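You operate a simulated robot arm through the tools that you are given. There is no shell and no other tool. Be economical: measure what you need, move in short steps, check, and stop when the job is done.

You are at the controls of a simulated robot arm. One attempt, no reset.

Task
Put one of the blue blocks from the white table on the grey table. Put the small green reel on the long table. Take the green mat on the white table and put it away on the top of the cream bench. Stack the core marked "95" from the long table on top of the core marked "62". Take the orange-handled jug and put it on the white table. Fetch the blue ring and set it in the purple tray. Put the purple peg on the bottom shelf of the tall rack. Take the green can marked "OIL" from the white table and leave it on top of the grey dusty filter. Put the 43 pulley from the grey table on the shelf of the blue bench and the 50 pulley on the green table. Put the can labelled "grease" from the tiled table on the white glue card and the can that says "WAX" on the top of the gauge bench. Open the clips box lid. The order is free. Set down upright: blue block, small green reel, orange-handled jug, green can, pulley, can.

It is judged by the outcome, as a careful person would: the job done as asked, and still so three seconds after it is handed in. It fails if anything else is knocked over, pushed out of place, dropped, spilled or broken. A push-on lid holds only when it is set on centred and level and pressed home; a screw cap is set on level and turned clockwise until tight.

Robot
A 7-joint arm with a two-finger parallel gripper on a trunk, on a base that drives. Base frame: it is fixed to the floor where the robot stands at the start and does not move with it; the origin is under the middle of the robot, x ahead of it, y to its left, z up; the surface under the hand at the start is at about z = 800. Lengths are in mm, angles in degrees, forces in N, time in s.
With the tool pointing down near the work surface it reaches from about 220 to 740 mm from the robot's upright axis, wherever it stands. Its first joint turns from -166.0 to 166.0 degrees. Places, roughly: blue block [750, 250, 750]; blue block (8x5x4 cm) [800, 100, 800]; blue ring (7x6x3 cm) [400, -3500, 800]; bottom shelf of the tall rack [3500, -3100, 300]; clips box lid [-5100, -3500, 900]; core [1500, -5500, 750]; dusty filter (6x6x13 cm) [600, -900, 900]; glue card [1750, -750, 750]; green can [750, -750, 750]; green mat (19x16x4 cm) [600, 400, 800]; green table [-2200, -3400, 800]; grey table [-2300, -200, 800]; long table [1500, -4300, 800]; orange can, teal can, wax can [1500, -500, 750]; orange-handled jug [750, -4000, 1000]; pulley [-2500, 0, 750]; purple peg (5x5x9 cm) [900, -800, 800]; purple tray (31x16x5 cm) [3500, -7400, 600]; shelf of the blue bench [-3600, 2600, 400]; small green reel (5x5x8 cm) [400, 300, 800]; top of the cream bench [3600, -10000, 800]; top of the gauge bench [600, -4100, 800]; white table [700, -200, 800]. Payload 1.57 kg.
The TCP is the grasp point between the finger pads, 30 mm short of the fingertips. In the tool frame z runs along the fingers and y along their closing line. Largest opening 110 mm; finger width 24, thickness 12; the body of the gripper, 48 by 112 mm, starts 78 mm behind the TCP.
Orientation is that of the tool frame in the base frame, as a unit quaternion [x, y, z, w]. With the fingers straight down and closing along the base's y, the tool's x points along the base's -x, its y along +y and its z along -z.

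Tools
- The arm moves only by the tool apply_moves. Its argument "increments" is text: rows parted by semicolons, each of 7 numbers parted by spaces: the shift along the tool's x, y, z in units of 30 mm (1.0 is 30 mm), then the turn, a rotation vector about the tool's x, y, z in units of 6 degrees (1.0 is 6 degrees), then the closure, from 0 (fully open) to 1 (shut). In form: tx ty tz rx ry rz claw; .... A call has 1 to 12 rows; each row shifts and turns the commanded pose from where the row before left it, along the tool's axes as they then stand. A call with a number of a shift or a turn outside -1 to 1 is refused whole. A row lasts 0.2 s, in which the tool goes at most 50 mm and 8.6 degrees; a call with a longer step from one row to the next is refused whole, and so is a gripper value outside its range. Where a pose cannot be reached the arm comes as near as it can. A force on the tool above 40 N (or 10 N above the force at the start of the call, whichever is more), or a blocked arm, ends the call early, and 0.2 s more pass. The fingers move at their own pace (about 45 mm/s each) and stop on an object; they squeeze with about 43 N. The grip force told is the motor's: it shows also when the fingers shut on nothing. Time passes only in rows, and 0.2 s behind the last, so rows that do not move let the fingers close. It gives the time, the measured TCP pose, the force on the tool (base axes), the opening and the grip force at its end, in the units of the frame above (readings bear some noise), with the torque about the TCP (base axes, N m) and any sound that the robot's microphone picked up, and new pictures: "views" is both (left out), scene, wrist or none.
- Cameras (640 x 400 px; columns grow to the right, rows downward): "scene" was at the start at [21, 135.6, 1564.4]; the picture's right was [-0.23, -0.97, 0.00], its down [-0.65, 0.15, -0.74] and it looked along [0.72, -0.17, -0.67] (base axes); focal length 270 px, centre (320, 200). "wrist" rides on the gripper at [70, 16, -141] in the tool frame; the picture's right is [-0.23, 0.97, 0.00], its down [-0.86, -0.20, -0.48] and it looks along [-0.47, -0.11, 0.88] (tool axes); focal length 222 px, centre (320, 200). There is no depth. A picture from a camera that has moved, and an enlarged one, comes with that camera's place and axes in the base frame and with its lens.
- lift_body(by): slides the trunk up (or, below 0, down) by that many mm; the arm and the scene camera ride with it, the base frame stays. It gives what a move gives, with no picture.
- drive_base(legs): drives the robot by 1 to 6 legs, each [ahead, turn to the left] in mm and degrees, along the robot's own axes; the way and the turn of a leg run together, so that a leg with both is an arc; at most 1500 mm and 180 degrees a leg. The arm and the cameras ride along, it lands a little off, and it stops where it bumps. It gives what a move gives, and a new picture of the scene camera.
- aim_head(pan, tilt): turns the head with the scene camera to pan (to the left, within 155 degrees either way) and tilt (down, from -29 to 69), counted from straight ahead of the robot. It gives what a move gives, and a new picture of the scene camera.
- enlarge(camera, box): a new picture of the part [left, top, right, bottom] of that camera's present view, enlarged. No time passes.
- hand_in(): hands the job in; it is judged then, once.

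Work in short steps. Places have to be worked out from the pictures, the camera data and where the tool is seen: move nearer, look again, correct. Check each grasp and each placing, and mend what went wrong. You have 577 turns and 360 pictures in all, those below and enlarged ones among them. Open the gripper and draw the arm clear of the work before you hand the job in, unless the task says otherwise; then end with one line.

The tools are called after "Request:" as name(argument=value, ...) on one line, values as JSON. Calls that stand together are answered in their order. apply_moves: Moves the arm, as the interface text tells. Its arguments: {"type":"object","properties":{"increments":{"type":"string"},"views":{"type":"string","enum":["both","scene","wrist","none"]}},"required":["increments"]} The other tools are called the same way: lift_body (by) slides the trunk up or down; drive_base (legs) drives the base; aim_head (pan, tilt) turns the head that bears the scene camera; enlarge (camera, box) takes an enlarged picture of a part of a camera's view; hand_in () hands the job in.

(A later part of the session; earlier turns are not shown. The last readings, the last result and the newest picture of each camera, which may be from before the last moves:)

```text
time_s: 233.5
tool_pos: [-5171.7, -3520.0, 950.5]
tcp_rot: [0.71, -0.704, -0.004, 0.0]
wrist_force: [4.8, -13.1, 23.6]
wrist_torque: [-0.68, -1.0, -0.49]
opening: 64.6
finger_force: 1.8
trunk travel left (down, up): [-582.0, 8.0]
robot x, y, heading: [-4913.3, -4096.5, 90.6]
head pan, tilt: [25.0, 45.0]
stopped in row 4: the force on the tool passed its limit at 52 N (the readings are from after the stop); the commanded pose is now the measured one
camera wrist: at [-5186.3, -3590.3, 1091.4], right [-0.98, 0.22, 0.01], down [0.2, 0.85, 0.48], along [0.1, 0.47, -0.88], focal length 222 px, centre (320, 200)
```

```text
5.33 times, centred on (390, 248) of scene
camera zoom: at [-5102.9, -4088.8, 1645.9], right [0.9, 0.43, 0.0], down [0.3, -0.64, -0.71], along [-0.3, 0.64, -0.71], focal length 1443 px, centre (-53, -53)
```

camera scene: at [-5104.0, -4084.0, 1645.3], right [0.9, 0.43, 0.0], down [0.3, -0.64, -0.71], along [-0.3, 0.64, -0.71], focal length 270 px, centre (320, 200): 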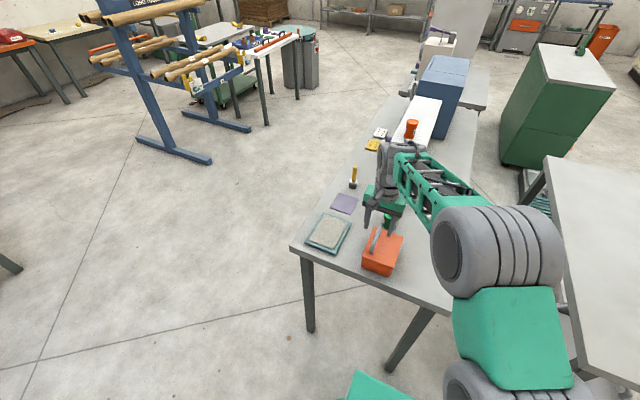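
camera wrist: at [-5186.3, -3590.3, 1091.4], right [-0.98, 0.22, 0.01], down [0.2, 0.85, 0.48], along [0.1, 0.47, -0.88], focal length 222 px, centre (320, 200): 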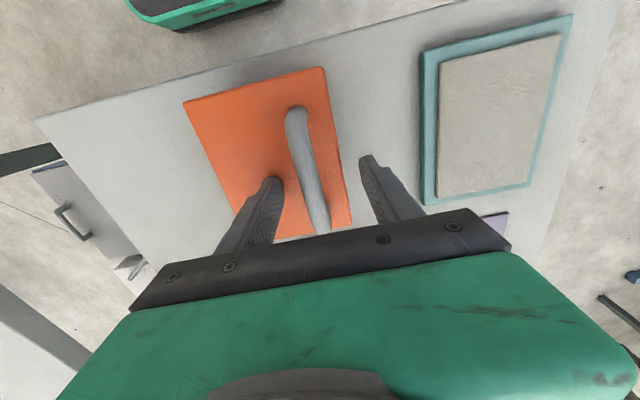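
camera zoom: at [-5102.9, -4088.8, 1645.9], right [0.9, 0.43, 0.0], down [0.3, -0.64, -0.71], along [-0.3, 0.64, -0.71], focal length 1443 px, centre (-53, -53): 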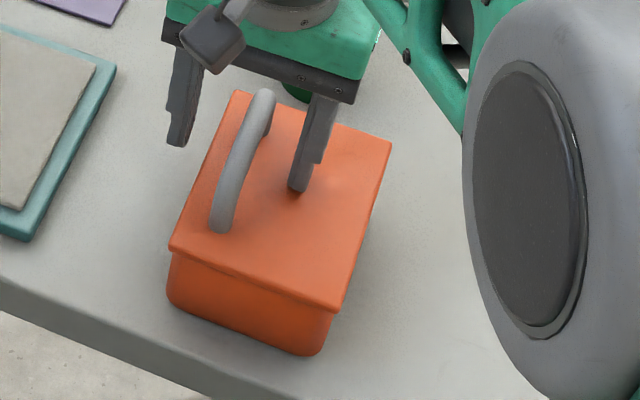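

The finger touched the lid at tip z≈920, so the lid is higher than thought; TCP 953 suits the bar. Raise 4 mm and close.

Request:
apply_moves(increments="0.2 0 -0.15 0 0 0 0.6;0 0 0 0 0 0 0.8;0 0 0 0 0 0 1;0 0 0 0 0 0 1;0 0 0 0 0 0 1;0 0 0 0 0 0 1", views="wrist")

Request:
enlarge(camera="scene", box=[330, 210, 450, 285])

```text
time_s: 234.9
tool_pos: [-5167.8, -3523.8, 949.9]
tcp_rot: [0.708, -0.706, 0.0, 0.002]
wrist_force: [32.6, 0.6, 1.8]
wrist_torque: [0.09, -0.13, -0.17]
opening: 13.6
finger_force: 29.8
trunk travel left (down, up): [-582.0, 8.0]
robot x, y, heading: [-4912.7, -4098.1, 90.2]
head pan, tilt: [25.0, 45.0]
camera wrist: at [-5182.8, -3593.0, 1091.6], right [-0.97, 0.23, 0.0], down [0.2, 0.86, 0.48], along [0.1, 0.47, -0.88], focal length 222 px, centre (320, 200)
```

wrist: 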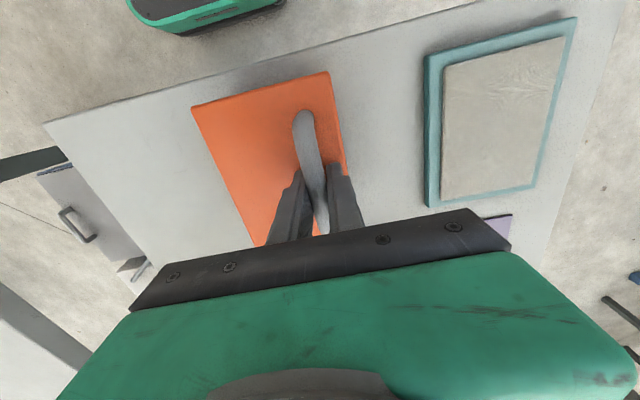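

```text
5.33 times, centred on (390, 248) of scene
camera zoom: at [-5099.4, -4083.7, 1645.8], right [0.9, 0.43, 0.0], down [0.3, -0.64, -0.71], along [-0.3, 0.64, -0.71], focal length 1443 px, centre (-53, -53)
```

zoom: 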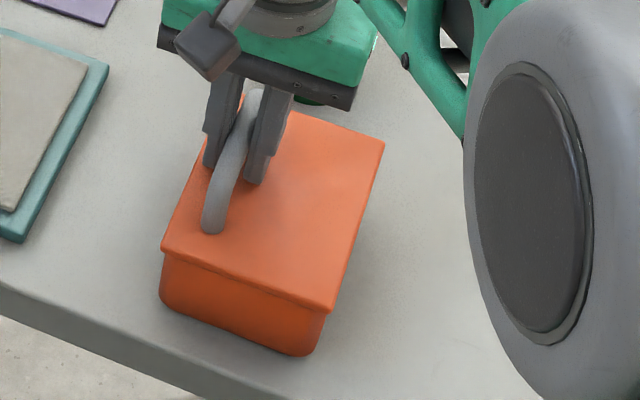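

Bar gripped (13.6 mm) but with a 32 N side load; ease east a few mm.

Request:
apply_moves(increments="0 -0.1 0 0 0 0 1;0 -0.05 0 0 0 0 1", views="none")

```text
time_s: 235.5
tool_pos: [-5166.8, -3524.0, 950.2]
tcp_rot: [0.71, -0.704, -0.003, 0.002]
wrist_force: [15.6, 3.4, -4.0]
wrist_torque: [-0.63, 0.2, -0.38]
opening: 13.1
finger_force: 30.1
trunk travel left (down, up): [-582.0, 8.0]
robot x, y, heading: [-4915.9, -4096.2, 90.6]
head pan, tilt: [25.0, 45.0]
```

Ease the rest and lift the lid along an arc about its east edge, 12° first, checking the load.

Request:
apply_moves(increments="0 -0.1 0 0 0 0 1;0 -0.07 -0.14 -0.5 0 0 1;0 -0.07 -0.14 -0.5 0 0 1;0 -0.07 -0.14 -0.5 0 0 1;0 -0.07 -0.14 -0.5 0 0 1", views="wrist")

Request:
enlarge(camera="scene", box=[330, 210, 450, 285])

```text
time_s: 236.7
tool_pos: [-5156.0, -3524.6, 969.0]
tcp_rot: [0.707, -0.7, -0.077, 0.074]
wrist_force: [-11.3, -3.7, 7.7]
wrist_torque: [-0.25, 0.16, -0.15]
opening: 13.7
finger_force: 29.6
trunk travel left (down, up): [-582.0, 8.0]
robot x, y, heading: [-4917.7, -4094.4, 90.6]
head pan, tilt: [25.0, 45.0]
camera wrist: at [-5140.7, -3593.8, 1109.3], right [-0.95, 0.22, 0.21], down [0.29, 0.86, 0.43], along [-0.08, 0.47, -0.88], focal length 222 px, centre (320, 200)
```

wrist: 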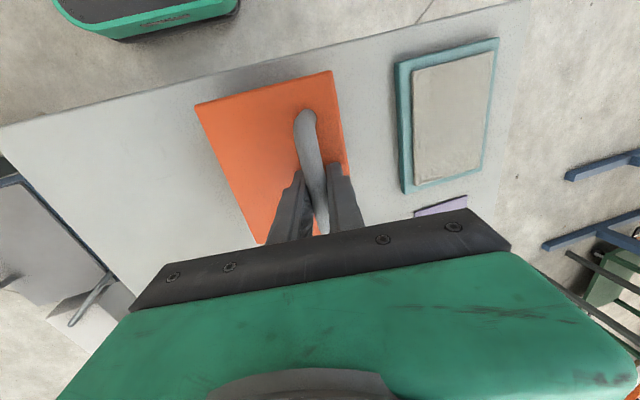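

```text
5.33 times, centred on (390, 248) of scene
camera zoom: at [-5105.1, -4085.7, 1645.3], right [0.9, 0.43, 0.0], down [0.3, -0.64, -0.71], along [-0.3, 0.64, -0.71], focal length 1443 px, centre (-53, -53)
```

zoom: 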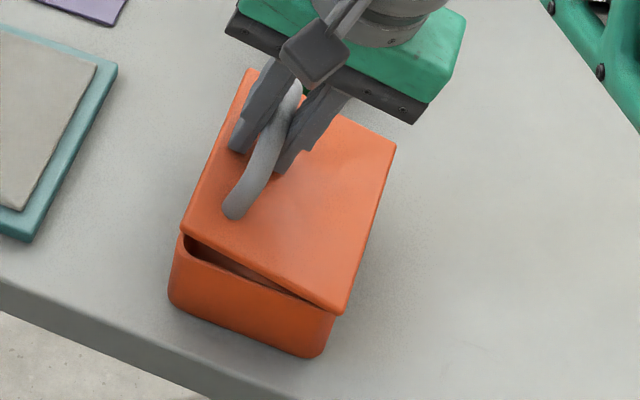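

The lid is opening about the east hinge as expected. Continue the arc another 30°.

Request:
apply_moves(increments="0 -0.02 -0.15 -0.5 0 0 1;0 -0.03 -0.15 -0.5 0 0 1;0 -0.05 -0.145 -0.5 0 0 1;0 -0.06 -0.14 -0.5 0 0 1;0 -0.06 -0.14 -0.5 0 0 1;0 -0.06 -0.14 -0.5 0 0 1;0 -0.06 -0.14 -0.5 0 0 1;0 -0.06 -0.14 -0.5 0 0 1;0 -0.06 -0.14 -0.5 0 0 1;0 -0.06 -0.14 -0.5 0 0 1", views="none")

Request:
enlarge(camera="scene", box=[330, 190, 470, 285])

```text
time_s: 239.0
tool_pos: [-5121.2, -3525.3, 993.3]
tcp_rot: [0.66, -0.66, -0.25, 0.257]
wrist_force: [1.0, 5.5, -10.2]
wrist_torque: [0.47, 0.15, -0.25]
opening: 13.4
finger_force: 30.6
trunk travel left (down, up): [-582.0, 8.0]
robot x, y, heading: [-4912.4, -4097.9, 90.4]
head pan, tilt: [25.0, 45.0]
stopped in row 10: the force on the tool passed its limit at 41 N (the readings are from after the stop); the commanded pose is now the measured one
```

```text
4.21 times, centred on (400, 238) of scene
camera zoom: at [-5103.9, -4082.5, 1645.8], right [0.9, 0.43, 0.0], down [0.3, -0.64, -0.71], along [-0.3, 0.64, -0.71], focal length 1139 px, centre (-17, 42)
```

zoom: 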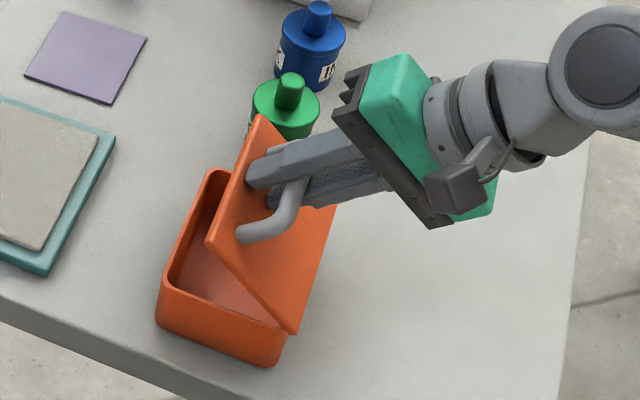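

Lid at ~45°. Relieve radially 2.5 mm and continue in the arc.

Request:
apply_moves(increments="0 0.06 -0.03 0 0 0 1;0 -0.055 -0.14 -0.5 0 0 1;0 -0.055 -0.14 -0.5 0 0 1;0 -0.055 -0.14 -0.5 0 0 1;0 -0.055 -0.14 -0.5 0 0 1;0 -0.055 -0.14 -0.5 0 0 1;0 -0.055 -0.14 -0.5 0 0 1;0 -0.055 -0.14 -0.5 0 0 1", views="none")

Request:
enlarge(camera="scene", box=[330, 190, 470, 285])

```text
time_s: 240.3
tool_pos: [-5102.5, -3524.5, 998.1]
tcp_rot: [-0.628, 0.632, 0.317, -0.325]
wrist_force: [2.9, 6.6, -12.7]
wrist_torque: [0.8, -0.02, -0.34]
opening: 13.6
finger_force: 30.2
trunk travel left (down, up): [-582.0, 8.0]
robot x, y, heading: [-4914.2, -4095.1, 90.3]
head pan, tilt: [25.0, 45.0]
stopped in row 6: the force on the tool passed its limit at 40 N (the readings are from after the stop); the commanded pose is now the measured one
```

```text
4.21 times, centred on (400, 238) of scene
camera zoom: at [-5103.8, -4082.0, 1645.8], right [0.9, 0.43, 0.0], down [0.3, -0.64, -0.71], along [-0.3, 0.64, -0.71], focal length 1139 px, centre (-17, 42)
```

zoom: 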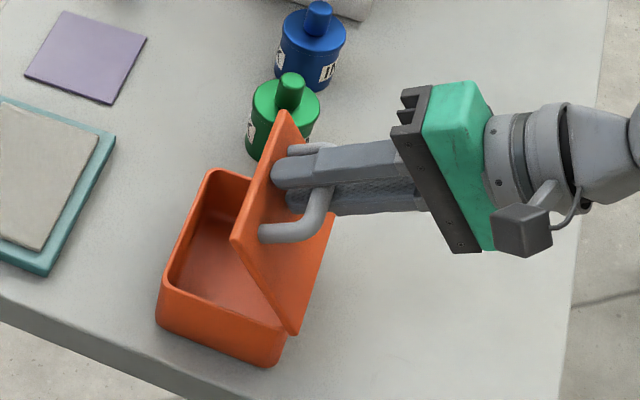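

Adjusted hinge estimate (−5090,911). Relieve downward 3 mm and continue with a corrected arc.

Request:
apply_moves(increments="0 -0.08 0.06 0 0 0 1;0 -0.072 -0.13 -0.5 0 0 1;0 -0.072 -0.13 -0.5 0 0 1;0 -0.072 -0.13 -0.5 0 0 1;0 -0.072 -0.13 -0.5 0 0 1;0 -0.072 -0.13 -0.5 0 0 1;0 -0.072 -0.13 -0.5 0 0 1;0 -0.072 -0.13 -0.5 0 0 1;0 -0.072 -0.13 -0.5 0 0 1;0 -0.072 -0.13 -0.5 0 0 1;0 -0.072 -0.13 -0.5 0 0 1", views="none")

Request:
enlarge(camera="scene", box=[330, 190, 470, 285])

```text
time_s: 242.0
tool_pos: [-5079.3, -3524.5, 999.0]
tcp_rot: [-0.575, 0.578, 0.411, -0.408]
wrist_force: [0.5, 2.2, 1.9]
wrist_torque: [0.15, -0.02, -0.19]
opening: 13.5
finger_force: 30.0
out of reach, approached as far as the arm can: row 7, 8
trunk travel left (down, up): [-582.0, 8.0]
robot x, y, heading: [-4912.2, -4096.4, 90.2]
head pan, tilt: [25.0, 45.0]
stopped in row 8: the force on the tool passed its limit at 41 N (the readings are from after the stop); the commanded pose is now the measured one
```

```text
4.21 times, centred on (400, 238) of scene
camera zoom: at [-5103.9, -4084.0, 1644.9], right [0.9, 0.43, 0.0], down [0.3, -0.64, -0.71], along [-0.3, 0.64, -0.71], focal length 1139 px, centre (-17, 42)
```

zoom: 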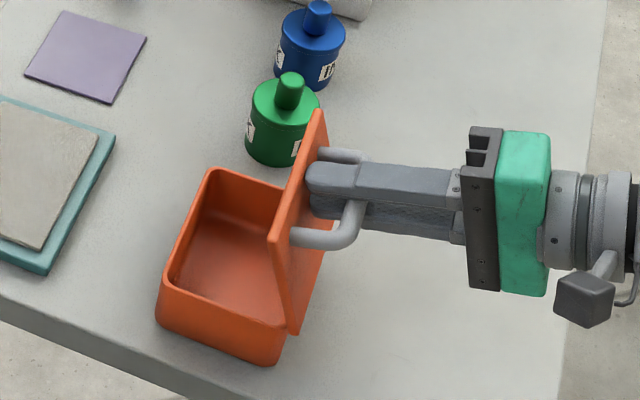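

Rotation reach ended at ~71°, so now I pull the handle east along the arc while letting the bar turn in the pads.

Request:
apply_moves(increments="0 -0.08 -0.125 0 0 0 1;0 -0.08 -0.125 0 0 0 1;0 -0.08 -0.125 0 0 0 1;0 -0.109 -0.122 0 0 0 1;0 -0.109 -0.122 0 0 0 1;0 -0.109 -0.122 0 0 0 1;0 -0.129 -0.1 0 0 0 1;0 -0.129 -0.1 0 0 0 1;0 -0.129 -0.1 0 0 0 1", views="none")

Request:
enlarge(camera="scene", box=[330, 190, 470, 285])

```text
time_s: 243.1
tool_pos: [-5066.4, -3526.8, 996.4]
tcp_rot: [-0.574, 0.577, 0.416, -0.405]
wrist_force: [-0.1, 2.9, 3.7]
wrist_torque: [-0.36, 0.04, 0.05]
opening: 13.9
finger_force: 30.2
out of reach, approached as far as the arm can: row 3, 5
trunk travel left (down, up): [-582.0, 8.0]
robot x, y, heading: [-4913.7, -4097.1, 90.3]
head pan, tilt: [25.0, 45.0]
stopped in row 5: the force on the tool passed its limit at 43 N (the readings are from after the stop); the commanded pose is now the measured one
```

```text
4.21 times, centred on (400, 238) of scene
camera zoom: at [-5103.6, -4083.3, 1645.0], right [0.9, 0.43, 0.0], down [0.3, -0.64, -0.71], along [-0.3, 0.64, -0.71], focal length 1139 px, centre (-17, 42)
```

zoom: 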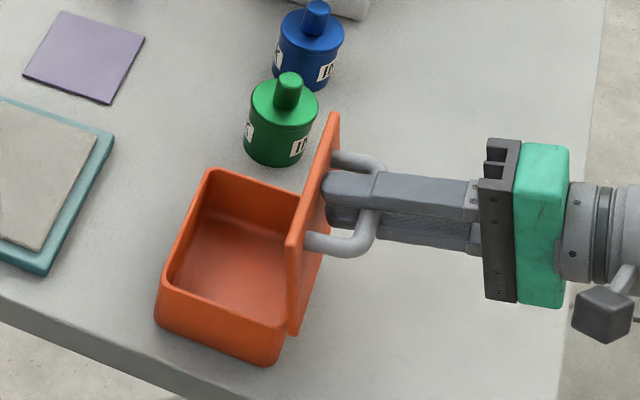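

Lid at ~83°. I untilt the tool (bar pivots in the pads) while continuing to pull east.

Request:
apply_moves(increments="0 0 0 0.7 0 0 1;0 0 0 0.7 0 0 1;0 -0.1 -0.1 0.7 0 0 1;0 -0.1 -0.1 0.7 0 0 1;0 -0.1 -0.1 0.5 0 0 1;0 -0.12 -0.08 0 0 0 1;0 -0.12 -0.08 0 0 0 1", views="none")

Request:
enlarge(camera="scene", box=[330, 190, 470, 285])

```text
time_s: 244.7
tool_pos: [-5047.0, -3526.1, 990.2]
tcp_rot: [-0.635, 0.641, 0.309, -0.3]
wrist_force: [-0.7, 4.8, 0.0]
wrist_torque: [0.32, 0.09, -0.36]
opening: 13.7
finger_force: 30.2
trunk travel left (down, up): [-582.0, 8.0]
robot x, y, heading: [-4915.2, -4096.9, 90.5]
head pan, tilt: [25.0, 45.0]
```

```text
4.21 times, centred on (400, 238) of scene
camera zoom: at [-5103.7, -4082.8, 1645.2], right [0.9, 0.43, 0.0], down [0.3, -0.64, -0.71], along [-0.3, 0.64, -0.71], focal length 1139 px, centre (-17, 42)
```

zoom: 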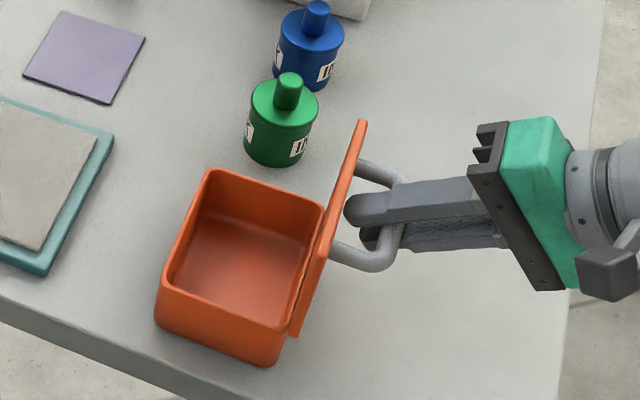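

Lid is past vertical. Push it ~15° further.

Request:
apply_moves(increments="0 -0.13 -0.01 0 0 0 1;0 -0.13 0 0 0 0 1;0 -0.13 0 0 0 0 1;0 -0.13 0.02 0 0 0 1", views="none")

Request:
enlarge(camera="scene", box=[330, 190, 470, 285])

```text
time_s: 245.7
tool_pos: [-5033.5, -3526.8, 980.1]
tcp_rot: [-0.636, 0.64, 0.312, -0.298]
wrist_force: [18.5, 1.2, 22.7]
wrist_torque: [-0.32, -0.04, 0.28]
opening: 13.4
finger_force: 30.4
trunk travel left (down, up): [-582.0, 8.0]
robot x, y, heading: [-4911.0, -4094.0, 90.2]
head pan, tilt: [25.0, 45.0]
```

```text
4.21 times, centred on (400, 238) of scene
camera zoom: at [-5100.6, -4084.6, 1645.9], right [0.91, 0.42, 0.0], down [0.3, -0.64, -0.71], along [-0.3, 0.64, -0.71], focal length 1139 px, centre (-17, 42)
```

zoom: 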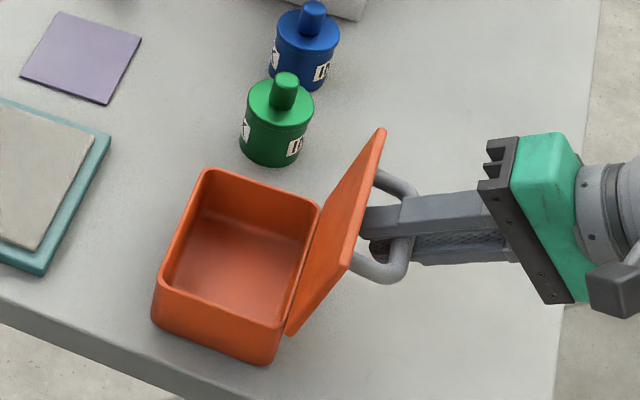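

Lid is about 110° open. Release only slightly and back straight out along the tool axis so the finger doesn't push the lid.

Request:
apply_moves(increments="0 0.03 0 0 0 0 0.8;0 0 0 0 0 0 0.8;0 0 -0.5 0 0 0 0.8;0 0 -0.8 0 0 0 0.8;0 0 -1 0 0 0 0.8;0 0 -1 0 0 0 0.8;0 0 -1 0 0 0 0.8", views="none")

Request:
enlarge(camera="scene", box=[330, 190, 470, 285])

```text
time_s: 247.3
tool_pos: [-4936.2, -3530.7, 1059.9]
tcp_rot: [-0.635, 0.64, 0.31, -0.301]
wrist_force: [0.3, 0.2, -0.5]
wrist_torque: [-0.01, 0.0, -0.02]
opening: 22.0
finger_force: 0.0
trunk travel left (down, up): [-582.0, 8.0]
robot x, y, heading: [-4918.1, -4099.5, 90.2]
head pan, tilt: [25.0, 45.0]
```

```text
4.21 times, centred on (400, 238) of scene
camera zoom: at [-5103.1, -4083.4, 1645.4], right [0.9, 0.43, 0.0], down [0.3, -0.64, -0.71], along [-0.3, 0.64, -0.71], focal length 1139 px, centre (-17, 42)
```

zoom: 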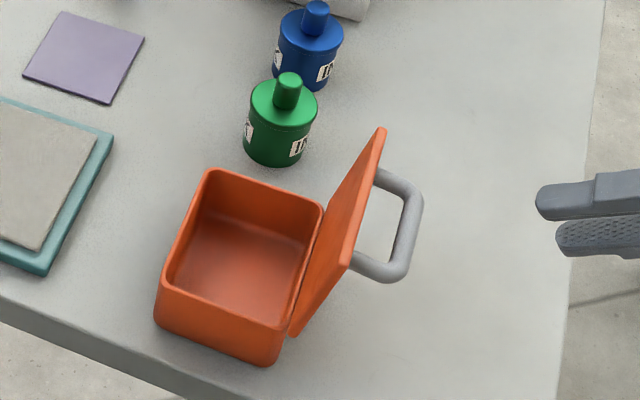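

Lid stays open. Restore the tool to vertical and retract, then drive back.

Request:
apply_moves(increments="0 0 -0.3 0.95 0 0 0.5;0 0 -0.3 0.95 0 0 0.5;0 0 -0.3 0.95 0 0 0.5;0 0 0 0.95 0 0 0.5;0 0 0 0.95 0 0 0.5;0 0 0 0.95 0 0 0.5;0.6 0 0 0.95 0 0 0.5;0.6 0 0 0.95 0 0 0.5;0.6 0 0 0.9 0 0 0.5;0.6 0 0 0 0 0 0;0.6 0 0 0 0 0 0;0.6 0 0 0 0 0 0", views="none")

Request:
drive_base(legs=[[0, -94], [1500, 0], [0, 90], [1400, 0], [900, 0], [0, -68]])

```text
time_s: 249.9
tool_pos: [-4918.9, -3638.6, 1078.6]
tcp_rot: [-0.703, 0.711, 0.004, 0.003]
wrist_force: [0.5, 1.1, 0.3]
wrist_torque: [0.02, -0.01, 0.02]
opening: 109.8
finger_force: 0.0
trunk travel left (down, up): [-582.0, 8.0]
robot x, y, heading: [-4918.9, -4096.3, 90.5]
head pan, tilt: [25.0, 45.0]
```

```text
time_s: 279.1
tool_pos: [-2929.3, -1704.9, 1076.6]
tcp_rot: [-0.177, 0.984, 0.002, 0.006]
wrist_force: [-0.6, -1.3, 0.2]
wrist_torque: [0.01, 0.01, -0.01]
opening: 110.1
finger_force: 0.1
trunk travel left (down, up): [-582.0, 8.0]
robot x, y, heading: [-3353.0, -1874.8, 21.3]
head pan, tilt: [25.0, 45.0]
camera scene: at [-3411.6, -1694.1, 1645.3], right [0.72, -0.69, 0.0], down [-0.49, -0.51, -0.71], along [0.49, 0.51, -0.71], focal length 270 px, centre (320, 200)
```

scene: 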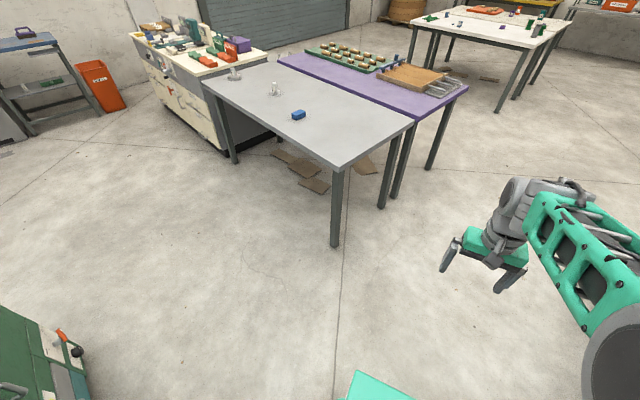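

Now head east along the lane toward the gauge bench.

Request:
drive_base(legs=[[0, -18.5], [1480, 0], [1470, 0], [0, -45]])

Request:
aim_head(pan=-10, tilt=20)

```text
time_s: 296.2
tool_pos: [-86.0, -2059.8, 1077.7]
tcp_rot: [0.364, 0.931, 0.0, 0.004]
wrist_force: [0.6, 0.2, 0.4]
wrist_torque: [0.0, 0.0, -0.01]
opening: 109.9
finger_force: 0.0
trunk travel left (down, up): [-582.0, 8.0]
robot x, y, heading: [-427.0, -1761.0, -41.9]
head pan, tilt: [25.0, 45.0]
camera scene: at [-294.7, -1626.8, 1645.3], right [-0.29, -0.96, 0.0], down [-0.68, 0.2, -0.71], along [0.68, -0.2, -0.71], focal length 270 px, centre (320, 200)
```

scene: 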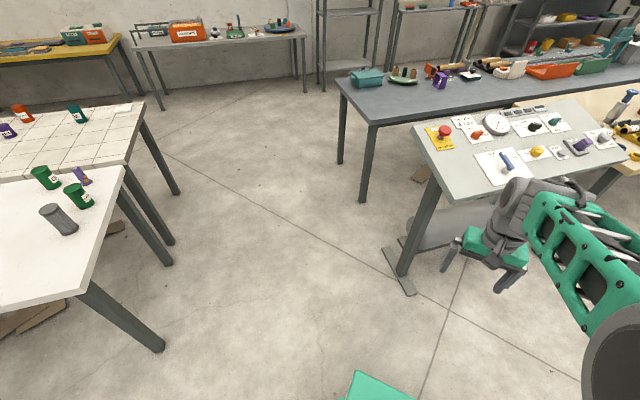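

```text
time_s: 297.2
tool_pos: [-85.1, -2060.5, 1077.4]
tcp_rot: [0.364, 0.931, -0.001, 0.005]
wrist_force: [-1.1, -0.8, -0.4]
wrist_torque: [0.0, -0.01, 0.0]
opening: 109.9
finger_force: 0.0
trunk travel left (down, up): [-582.0, 8.0]
robot x, y, heading: [-430.2, -1756.1, -41.7]
head pan, tilt: [-10.0, 20.0]
camera scene: at [-314.8, -1676.3, 1683.9], right [-0.78, -0.62, 0.0], down [-0.21, 0.27, -0.94], along [0.58, -0.74, -0.34], focal length 270 px, centre (320, 200)
```

scene: 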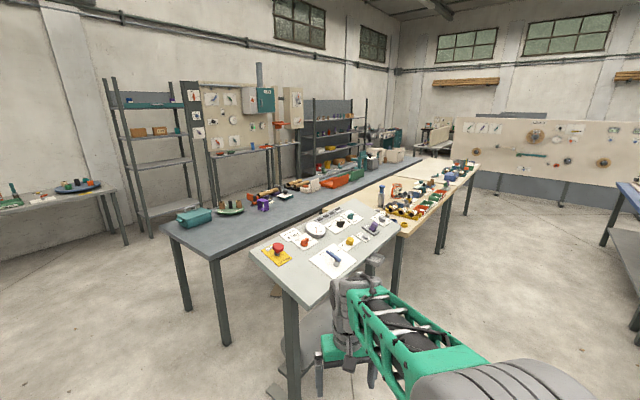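

Request:
enlarge(camera="scene", box=[320, 150, 490, 256])

Request:
drive_base(legs=[[0, -47], [1450, 0]])

Request:
aim_head(pan=70, tilt=30)

```text
3.76 times, centred on (405, 203) of scene
camera zoom: at [-314.8, -1676.3, 1683.9], right [-0.78, -0.62, 0.0], down [-0.21, 0.27, -0.94], along [0.58, -0.74, -0.34], focal length 1018 px, centre (0, 189)
```

zoom: 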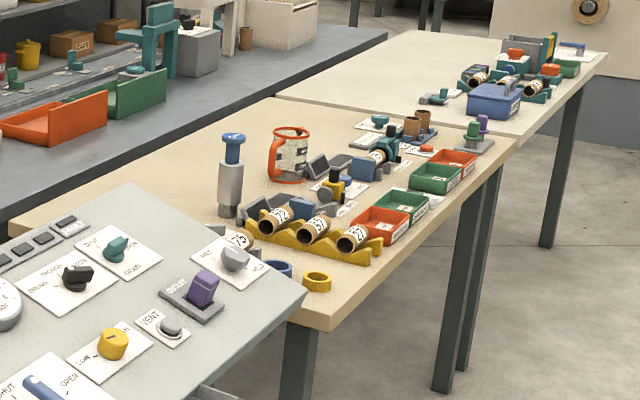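

```text
time_s: 306.6
tool_pos: [-379.4, -3657.7, 1078.9]
tcp_rot: [0.705, 0.71, -0.003, 0.004]
wrist_force: [-0.5, 0.0, -0.4]
wrist_torque: [0.02, 0.01, -0.01]
opening: 109.9
finger_force: 0.1
trunk travel left (down, up): [-582.0, 8.0]
robot x, y, heading: [-394.0, -3203.5, -88.8]
head pan, tilt: [-10.0, 20.0]
camera scene: at [-255.2, -3228.6, 1684.0], right [-0.99, 0.15, 0.0], down [0.05, 0.34, -0.94], along [-0.14, -0.93, -0.34], focal length 270 px, centre (320, 200)
```

scene: 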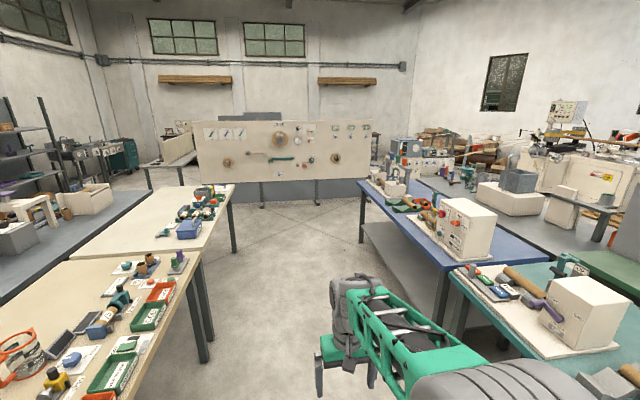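

```text
time_s: 308.1
tool_pos: [-380.0, -3658.1, 1077.4]
tcp_rot: [0.704, 0.71, -0.003, 0.004]
wrist_force: [0.1, 0.8, 0.0]
wrist_torque: [0.03, 0.01, 0.0]
opening: 109.9
finger_force: 0.0
trunk travel left (down, up): [-582.0, 8.0]
robot x, y, heading: [-396.3, -3200.1, -88.6]
head pan, tilt: [70.0, 30.0]
camera scene: at [-155.6, -3165.3, 1667.9], right [-0.32, -0.95, 0.0], down [-0.47, 0.16, -0.87], along [0.82, -0.28, -0.5], focal length 270 px, centre (320, 200)
```

scene: 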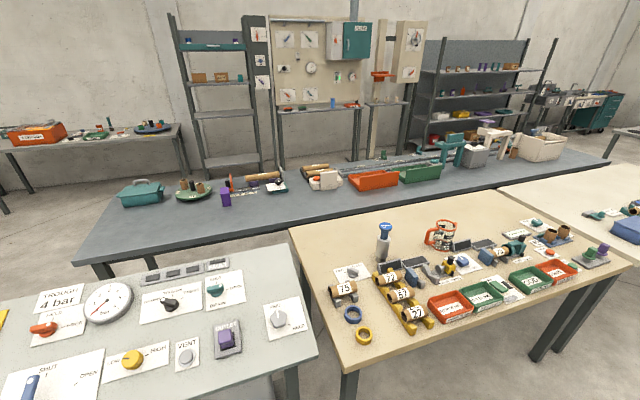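

Request:
enlarge(camera="scene", box=[300, 210, 480, 350])

Request:
enlarge(camera="scene", box=[440, 170, 640, 295])

```text
2.86 times, centred on (390, 280) of scene
camera zoom: at [-155.6, -3165.3, 1667.9], right [-0.32, -0.95, 0.0], down [-0.47, 0.16, -0.87], along [0.82, -0.28, -0.5], focal length 773 px, centre (120, -29)
```

zoom: 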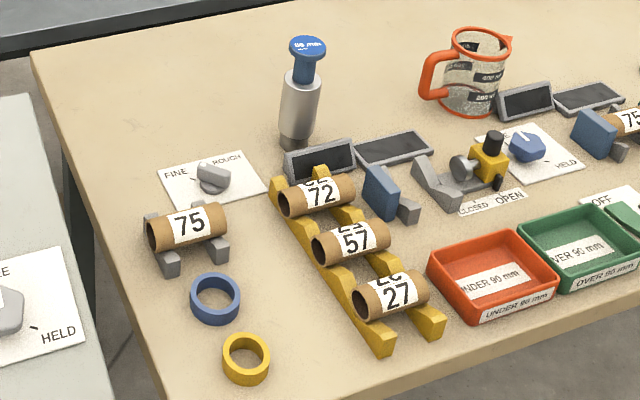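

```text
3.20 times, centred on (540, 232) of scene
camera zoom: at [-155.6, -3165.3, 1667.9], right [-0.32, -0.95, 0.0], down [-0.47, 0.16, -0.87], along [0.82, -0.28, -0.5], focal length 866 px, centre (-384, 96)
```

zoom: 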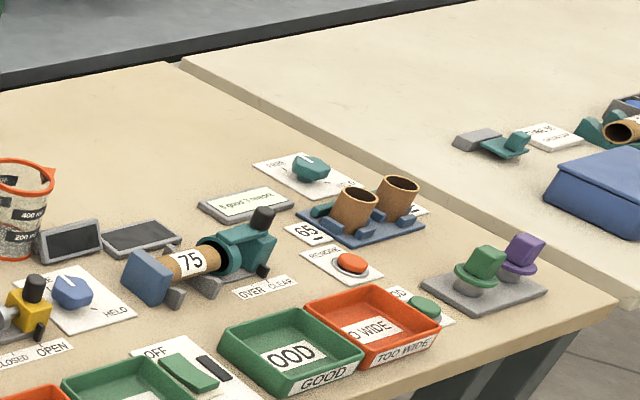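

The wood-topped table is the gauge bench (x≈250–1013, y≈−3390…−4770) with the jug near (620,−4020) and the blue ring near its northwest corner. Drive along and face it in front of the jug.

Request:
drive_base(legs=[[780, 0], [0, 88.6], [250, 0]])

Request:
aim_head(pan=10, tilt=40)

```text
time_s: 317.5
tool_pos: [339.6, -3978.1, 1077.5]
tcp_rot: [0.007, 1.0, 0.001, 0.004]
wrist_force: [0.4, 0.2, 0.6]
wrist_torque: [0.02, 0.03, 0.01]
opening: 109.8
finger_force: 0.1
trunk travel left (down, up): [-582.0, 8.0]
robot x, y, heading: [-119.5, -3986.0, 0.1]
head pan, tilt: [70.0, 30.0]
camera scene: at [-147.4, -3742.6, 1667.9], right [0.94, -0.34, 0.0], down [-0.17, -0.47, -0.87], along [0.3, 0.81, -0.5], focal length 270 px, centre (320, 200)
```

scene: 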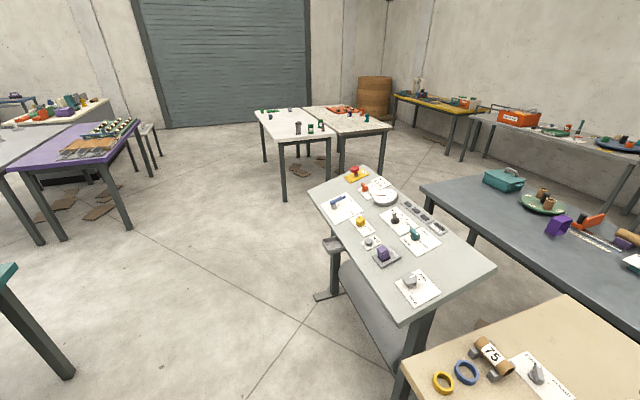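

```text
time_s: 318.8
tool_pos: [340.1, -3978.0, 1077.8]
tcp_rot: [0.007, 1.0, 0.001, 0.004]
wrist_force: [-0.1, -0.5, 0.3]
wrist_torque: [-0.02, 0.01, -0.01]
opening: 110.1
finger_force: 0.1
trunk travel left (down, up): [-582.0, 8.0]
robot x, y, heading: [-120.4, -3980.7, -0.1]
head pan, tilt: [10.0, 40.0]
camera scene: at [-95.3, -3812.7, 1652.6], right [0.18, -0.98, 0.0], down [-0.63, -0.11, -0.77], along [0.75, 0.13, -0.64], focal length 270 px, centre (320, 200)
```

scene: 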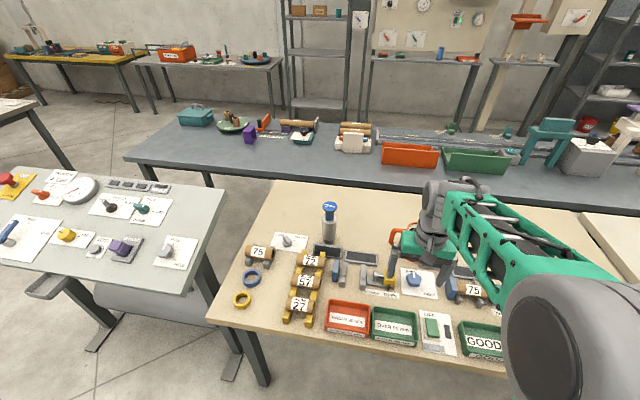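

Table surface here ≈805. Jug near (632,−4065). Move the tool closer for a wrist view.

Request:
apply_moves(increments="-0.83 -0.47 -0.3 0 0 0 0;-0.83 -0.47 -0.3 0 0 0 0;-0.83 -0.47 -0.3 0 0 0 0;-0.83 -0.47 -0.3 0 0 0 0;-0.83 -0.47 -0.3 0 0 0 0;-0.83 -0.47 -0.3 0 0 0 0", views="both")

```text
time_s: 320.2
tool_pos: [486.9, -4064.3, 1131.0]
tcp_rot: [0.008, 1.0, 0.0, 0.004]
wrist_force: [0.0, -0.1, 0.5]
wrist_torque: [-0.01, 0.0, -0.01]
opening: 110.1
finger_force: 0.1
trunk travel left (down, up): [-582.0, 8.0]
robot x, y, heading: [-118.8, -3982.3, 0.2]
head pan, tilt: [10.0, 40.0]
camera scene: at [-94.7, -3813.1, 1652.6], right [0.17, -0.98, 0.0], down [-0.63, -0.11, -0.77], along [0.75, 0.13, -0.64], focal length 270 px, centre (320, 200)
camera wrist: at [416.3, -4046.6, 1272.4], right [0.24, 0.97, 0.0], down [0.85, -0.21, 0.49], along [0.47, -0.11, -0.87], focal length 222 px, centre (320, 200)
```

scene: 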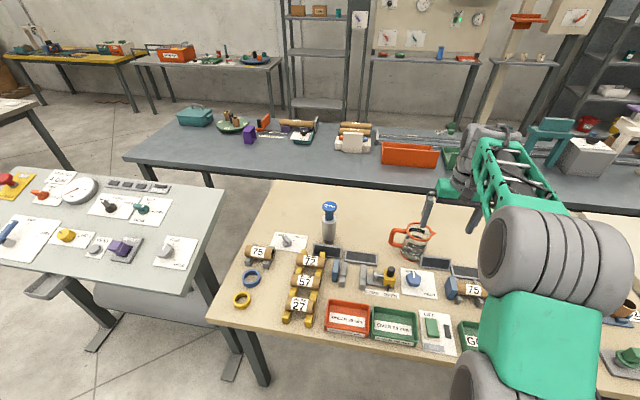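
wrist: 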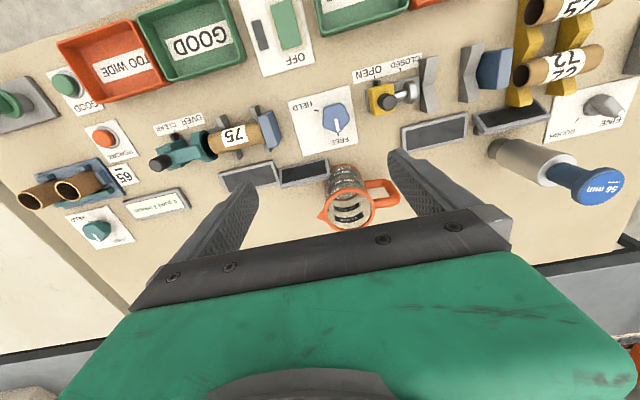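

Jug axis ≈(612,−4042), rim z≈960, diameter ≈82, handle toward +y. I yaw the tool 90° so the fingers close along x.

Request:
apply_moves(increments="0 0 0 0 0 1 0;0 0 0 0 0 1 0;0 0 0 0 0 1 0;0 0 0 0 0 1 0;0 0 0 0 0 1 0;0 0 0 0 0 1 0;0 0 0 0 0 1 0;0 0 0 0 0 1 0;0 0 0 0 0 1 0;0 0 0 0 0 1 0;0 0 0 0 0 1 0;0 0 0 0 0 1 0", views="none")

Request:
apply_moves(increments="0 0 0 0 0 1 0;0 0 0 0 0 1 0;0 0 0 0 0 1 0;0 0.8 0.2 0 0 0 0;0 0.8 0.2 0 0 0 0;0 0.8 0.2 0 0 0 0", views="wrist")

```text
time_s: 322.8
tool_pos: [487.5, -4064.7, 1134.2]
tcp_rot: [0.594, 0.804, 0.004, 0.003]
wrist_force: [0.2, 0.7, -0.7]
wrist_torque: [0.01, 0.0, -0.02]
opening: 110.1
finger_force: 0.1
trunk travel left (down, up): [-582.0, 8.0]
robot x, y, heading: [-121.1, -3985.4, -0.0]
head pan, tilt: [10.0, 40.0]
```

```text
time_s: 324.2
tool_pos: [560.3, -4067.1, 1117.2]
tcp_rot: [0.712, 0.702, 0.004, 0.003]
wrist_force: [-0.5, -0.6, 0.4]
wrist_torque: [-0.01, 0.02, -0.02]
opening: 110.1
finger_force: 0.0
trunk travel left (down, up): [-582.0, 8.0]
robot x, y, heading: [-120.0, -3982.0, 0.2]
head pan, tilt: [10.0, 40.0]
camera wrist: at [576.8, -3997.7, 1258.3], right [0.97, -0.24, 0.01], down [-0.22, -0.85, 0.47], along [-0.11, -0.46, -0.88], focal length 222 px, centre (320, 200)
```

wrist: 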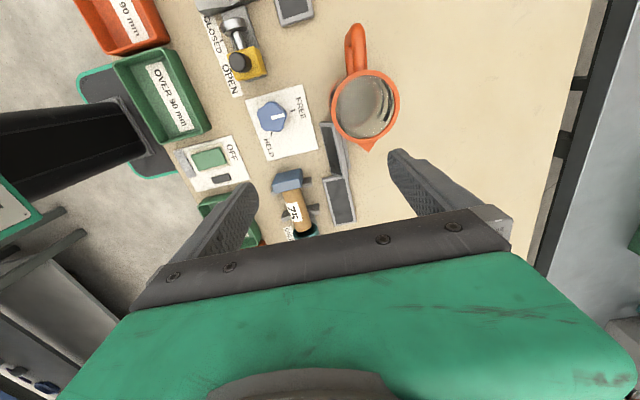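

Triangulated rim: centre (634,−4043), z≈923, diameter ≈93. Move above it and check centring.

Request:
apply_moves(increments="0.166 0.49 0.8 0 0 0 0;0.166 0.49 0.8 0 0 0 0;0.166 0.49 0.8 0 0 0 0;0.166 0.49 0.8 0 0 0 0;0.166 0.49 0.8 0 0 0 0", views="both")

Request:
enlarge(camera="scene", box=[360, 190, 480, 270])

```text
time_s: 325.4
tool_pos: [625.6, -4045.3, 997.9]
tcp_rot: [0.713, 0.701, 0.005, 0.004]
wrist_force: [0.3, 0.6, 0.8]
wrist_torque: [-0.03, -0.04, 0.0]
opening: 109.8
finger_force: 0.0
out of reach, approached as far as the arm can: row 5
trunk travel left (down, up): [-582.0, 8.0]
robot x, y, heading: [-120.7, -3984.7, 0.1]
head pan, tilt: [10.0, 40.0]
camera scene: at [-96.2, -3812.5, 1652.7], right [0.17, -0.98, 0.0], down [-0.63, -0.11, -0.77], along [0.75, 0.13, -0.64], focal length 270 px, centre (320, 200)
camera wrist: at [641.9, -3975.0, 1139.1], right [0.97, -0.24, 0.01], down [-0.22, -0.85, 0.47], along [-0.11, -0.46, -0.88], focal length 222 px, centre (320, 200)
```

scene: 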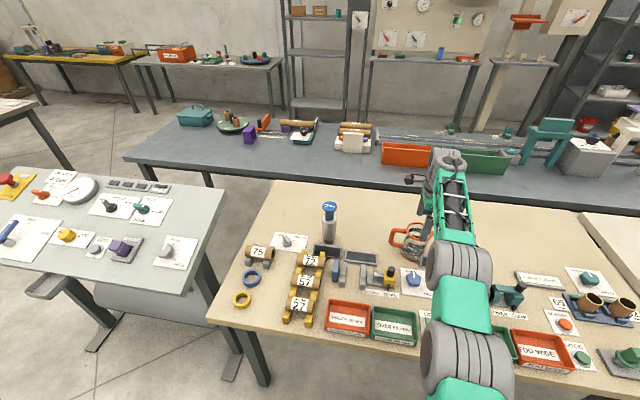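
wrist: 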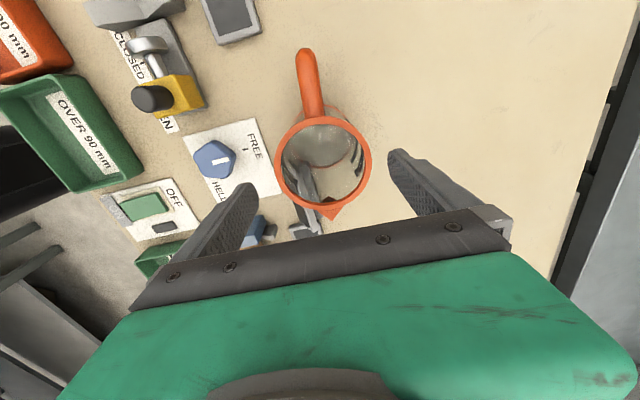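

```text
5.00 times, centred on (420, 230) of scene
camera zoom: at [-96.2, -3812.5, 1652.7], right [0.17, -0.98, 0.0], down [-0.63, -0.11, -0.77], along [0.75, 0.13, -0.64], focal length 1353 px, centre (-180, 50)
```

zoom: 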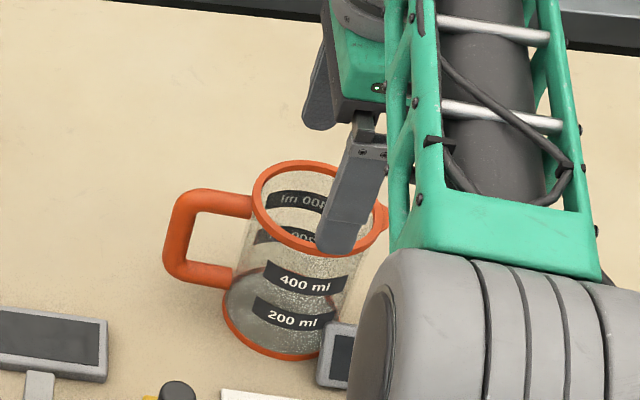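

Rim refined: (630,−4040), z≈942. The arm was at its reach limit, so raise a little, drive 80 mm forward and re-centre.

Request:
apply_moves(increments="0 -0.9 -0.8 0 0 0 0;0 -0.9 -0.8 0 0 0 0;0 -0.6 0 0 0 0 0", views="none")

Request:
drive_base(legs=[[90, 0]])

Request:
apply_moves(increments="0 0 0 0 0 0 0", views="wrist")

```text
time_s: 326.2
tool_pos: [552.9, -4041.9, 1044.3]
tcp_rot: [0.713, 0.701, 0.004, 0.004]
wrist_force: [0.4, -0.2, 0.0]
wrist_torque: [-0.01, -0.05, 0.02]
opening: 109.8
finger_force: 0.0
trunk travel left (down, up): [-582.0, 8.0]
robot x, y, heading: [-120.1, -3985.7, 0.1]
head pan, tilt: [10.0, 40.0]
```

```text
time_s: 327.3
tool_pos: [646.3, -4043.0, 1043.7]
tcp_rot: [0.713, 0.701, 0.004, 0.003]
wrist_force: [0.1, -0.1, -0.1]
wrist_torque: [-0.01, 0.02, 0.02]
opening: 109.9
finger_force: 0.1
trunk travel left (down, up): [-582.0, 8.0]
robot x, y, heading: [-26.5, -3979.4, 0.2]
head pan, tilt: [10.0, 40.0]
camera scene: at [-1.9, -3812.8, 1652.5], right [0.17, -0.98, 0.0], down [-0.63, -0.11, -0.77], along [0.75, 0.13, -0.64], focal length 270 px, centre (320, 200)
```

scene: 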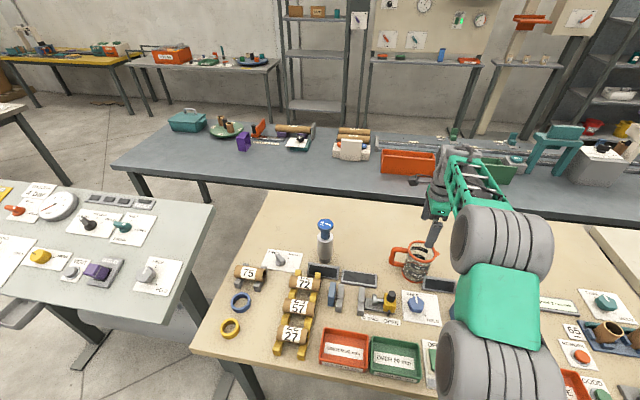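

```text
time_s: 327.7
tool_pos: [644.9, -4044.2, 1043.5]
tcp_rot: [0.714, 0.701, 0.004, 0.003]
wrist_force: [-0.2, 1.1, 0.8]
wrist_torque: [-0.01, 0.04, 0.03]
opening: 110.0
finger_force: 0.0
trunk travel left (down, up): [-582.0, 8.0]
robot x, y, heading: [-27.0, -3981.5, -0.4]
head pan, tilt: [10.0, 40.0]
camera wrist: at [661.6, -3973.5, 1186.0], right [0.97, -0.24, 0.01], down [-0.22, -0.85, 0.47], along [-0.11, -0.46, -0.88], focal length 222 px, centre (320, 200)
```

wrist: 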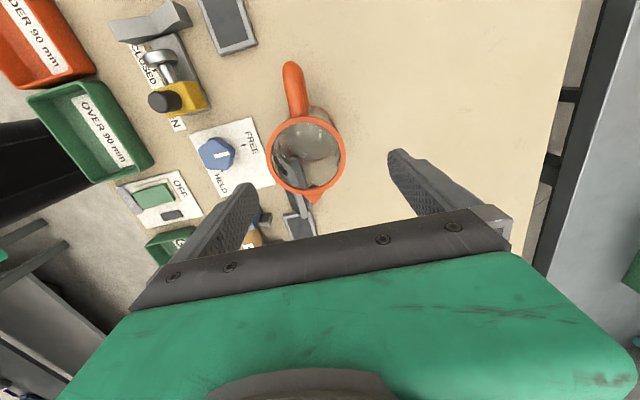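

Rim at (630,−4041). Shift and descend partway to check clearance.

Request:
apply_moves(increments="0.07 -0.25 0.5 0 0 0 0;0 -0.25 0.7 0 0 0 0;0 0 1 0 0 0 0;0 0 0.6 0 0 0 0", views="wrist")

Request:
enlarge(camera="scene", box=[360, 200, 480, 300])

```text
time_s: 328.7
tool_pos: [629.6, -4040.4, 959.6]
tcp_rot: [0.713, 0.701, 0.004, 0.002]
wrist_force: [0.0, -0.3, -0.5]
wrist_torque: [0.02, -0.01, -0.01]
opening: 110.0
finger_force: 0.1
trunk travel left (down, up): [-582.0, 8.0]
robot x, y, heading: [-25.3, -3981.7, -0.0]
head pan, tilt: [10.0, 40.0]
camera wrist: at [646.5, -3970.2, 1101.8], right [0.97, -0.24, 0.01], down [-0.22, -0.85, 0.47], along [-0.11, -0.46, -0.88], focal length 222 px, centre (320, 200)
```

wrist: 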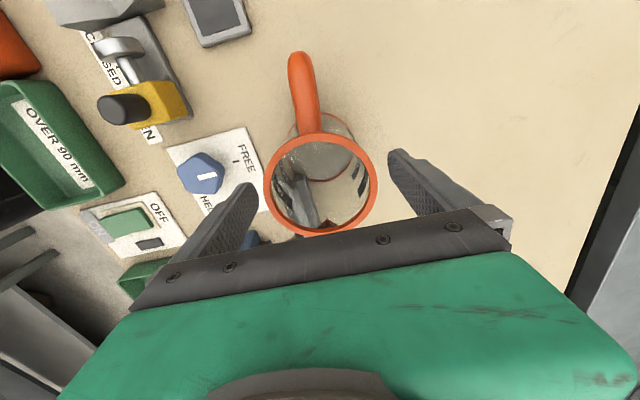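

```text
4.00 times, centred on (420, 250) of scene
camera zoom: at [-2.9, -3812.8, 1652.6], right [0.17, -0.98, 0.0], down [-0.63, -0.11, -0.77], along [0.75, 0.13, -0.64], focal length 1082 px, centre (-80, 0)
```

zoom: 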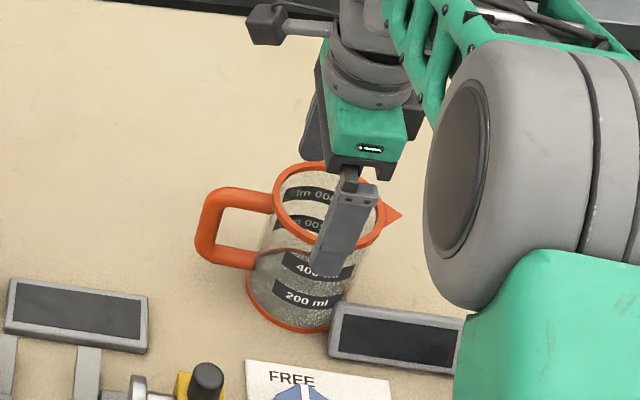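

Centred. Descend to TCP≈888 and close.

Request:
apply_moves(increments="-0.05 0 0.7 0 0 0 0;0 0 0.7 0 0 0 0;0 0 0.6 0 0 0 0;0 0 0.4 0 0 0 0;0 0 0 0 0 0 0.5;0 0 0 0 0 0 1;0 0 0 0 0 0 1", views="wrist")

```text
time_s: 330.3
tool_pos: [630.9, -4040.9, 887.5]
tcp_rot: [0.713, 0.701, 0.004, 0.002]
wrist_force: [-0.5, 0.1, 1.0]
wrist_torque: [-0.04, 0.11, 0.02]
opening: 80.4
finger_force: 22.3
trunk travel left (down, up): [-582.0, 8.0]
robot x, y, heading: [-27.6, -3984.5, -0.0]
head pan, tilt: [10.0, 40.0]
camera wrist: at [648.1, -3971.3, 1029.8], right [0.97, -0.24, 0.01], down [-0.22, -0.85, 0.47], along [-0.11, -0.46, -0.88], focal length 222 px, centre (320, 200)
```

wrist: 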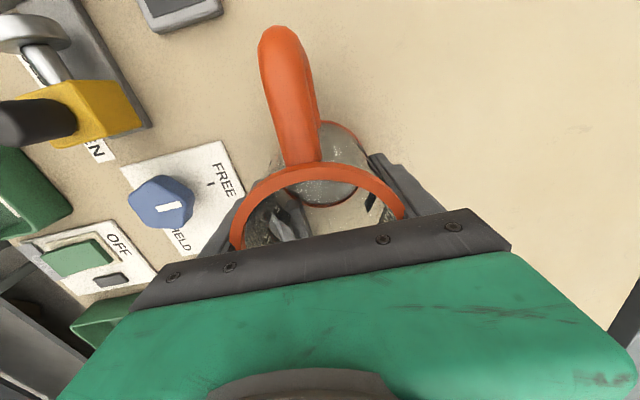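

Jug held (80 mm). Lift 150 mm and retract west.

Request:
apply_moves(increments="0 0 -0.6 0 0 0 1;0 0 -0.9 0 0 0 1;0 0 -0.9 0 0 0 1;0 0 -0.9 0 0 0 1;0 0 -0.9 0 0 0 1;0 0 -0.9 0 0 0 1;0 -0.9 0 0 0 0 1;0 -0.9 0 0 0 0 1;0 -0.9 0 0 0 0 1;0 -0.9 0 0 0 0 1;0 -0.9 0 0 0 0 1", views="both")

```text
time_s: 332.7
tool_pos: [495.1, -4041.1, 1040.3]
tcp_rot: [0.713, 0.701, 0.004, 0.003]
wrist_force: [0.3, 0.3, -1.5]
wrist_torque: [-0.02, -0.02, -0.01]
opening: 79.7
finger_force: 42.7
trunk travel left (down, up): [-582.0, 8.0]
robot x, y, heading: [-25.2, -3982.4, 0.3]
head pan, tilt: [10.0, 40.0]
camera scene: at [-3.6, -3812.7, 1652.6], right [0.17, -0.98, 0.0], down [-0.63, -0.11, -0.77], along [0.75, 0.13, -0.64], focal length 270 px, centre (320, 200)
camera wrist: at [511.8, -3970.8, 1182.9], right [0.97, -0.24, 0.01], down [-0.22, -0.85, 0.47], along [-0.11, -0.46, -0.88], focal length 222 px, centre (320, 200)
```

scene: 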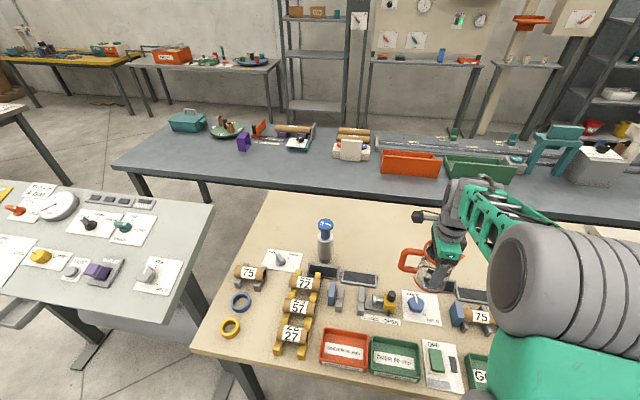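
wrist: 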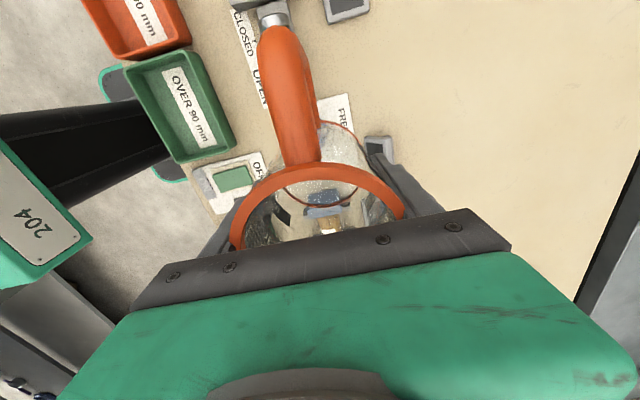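

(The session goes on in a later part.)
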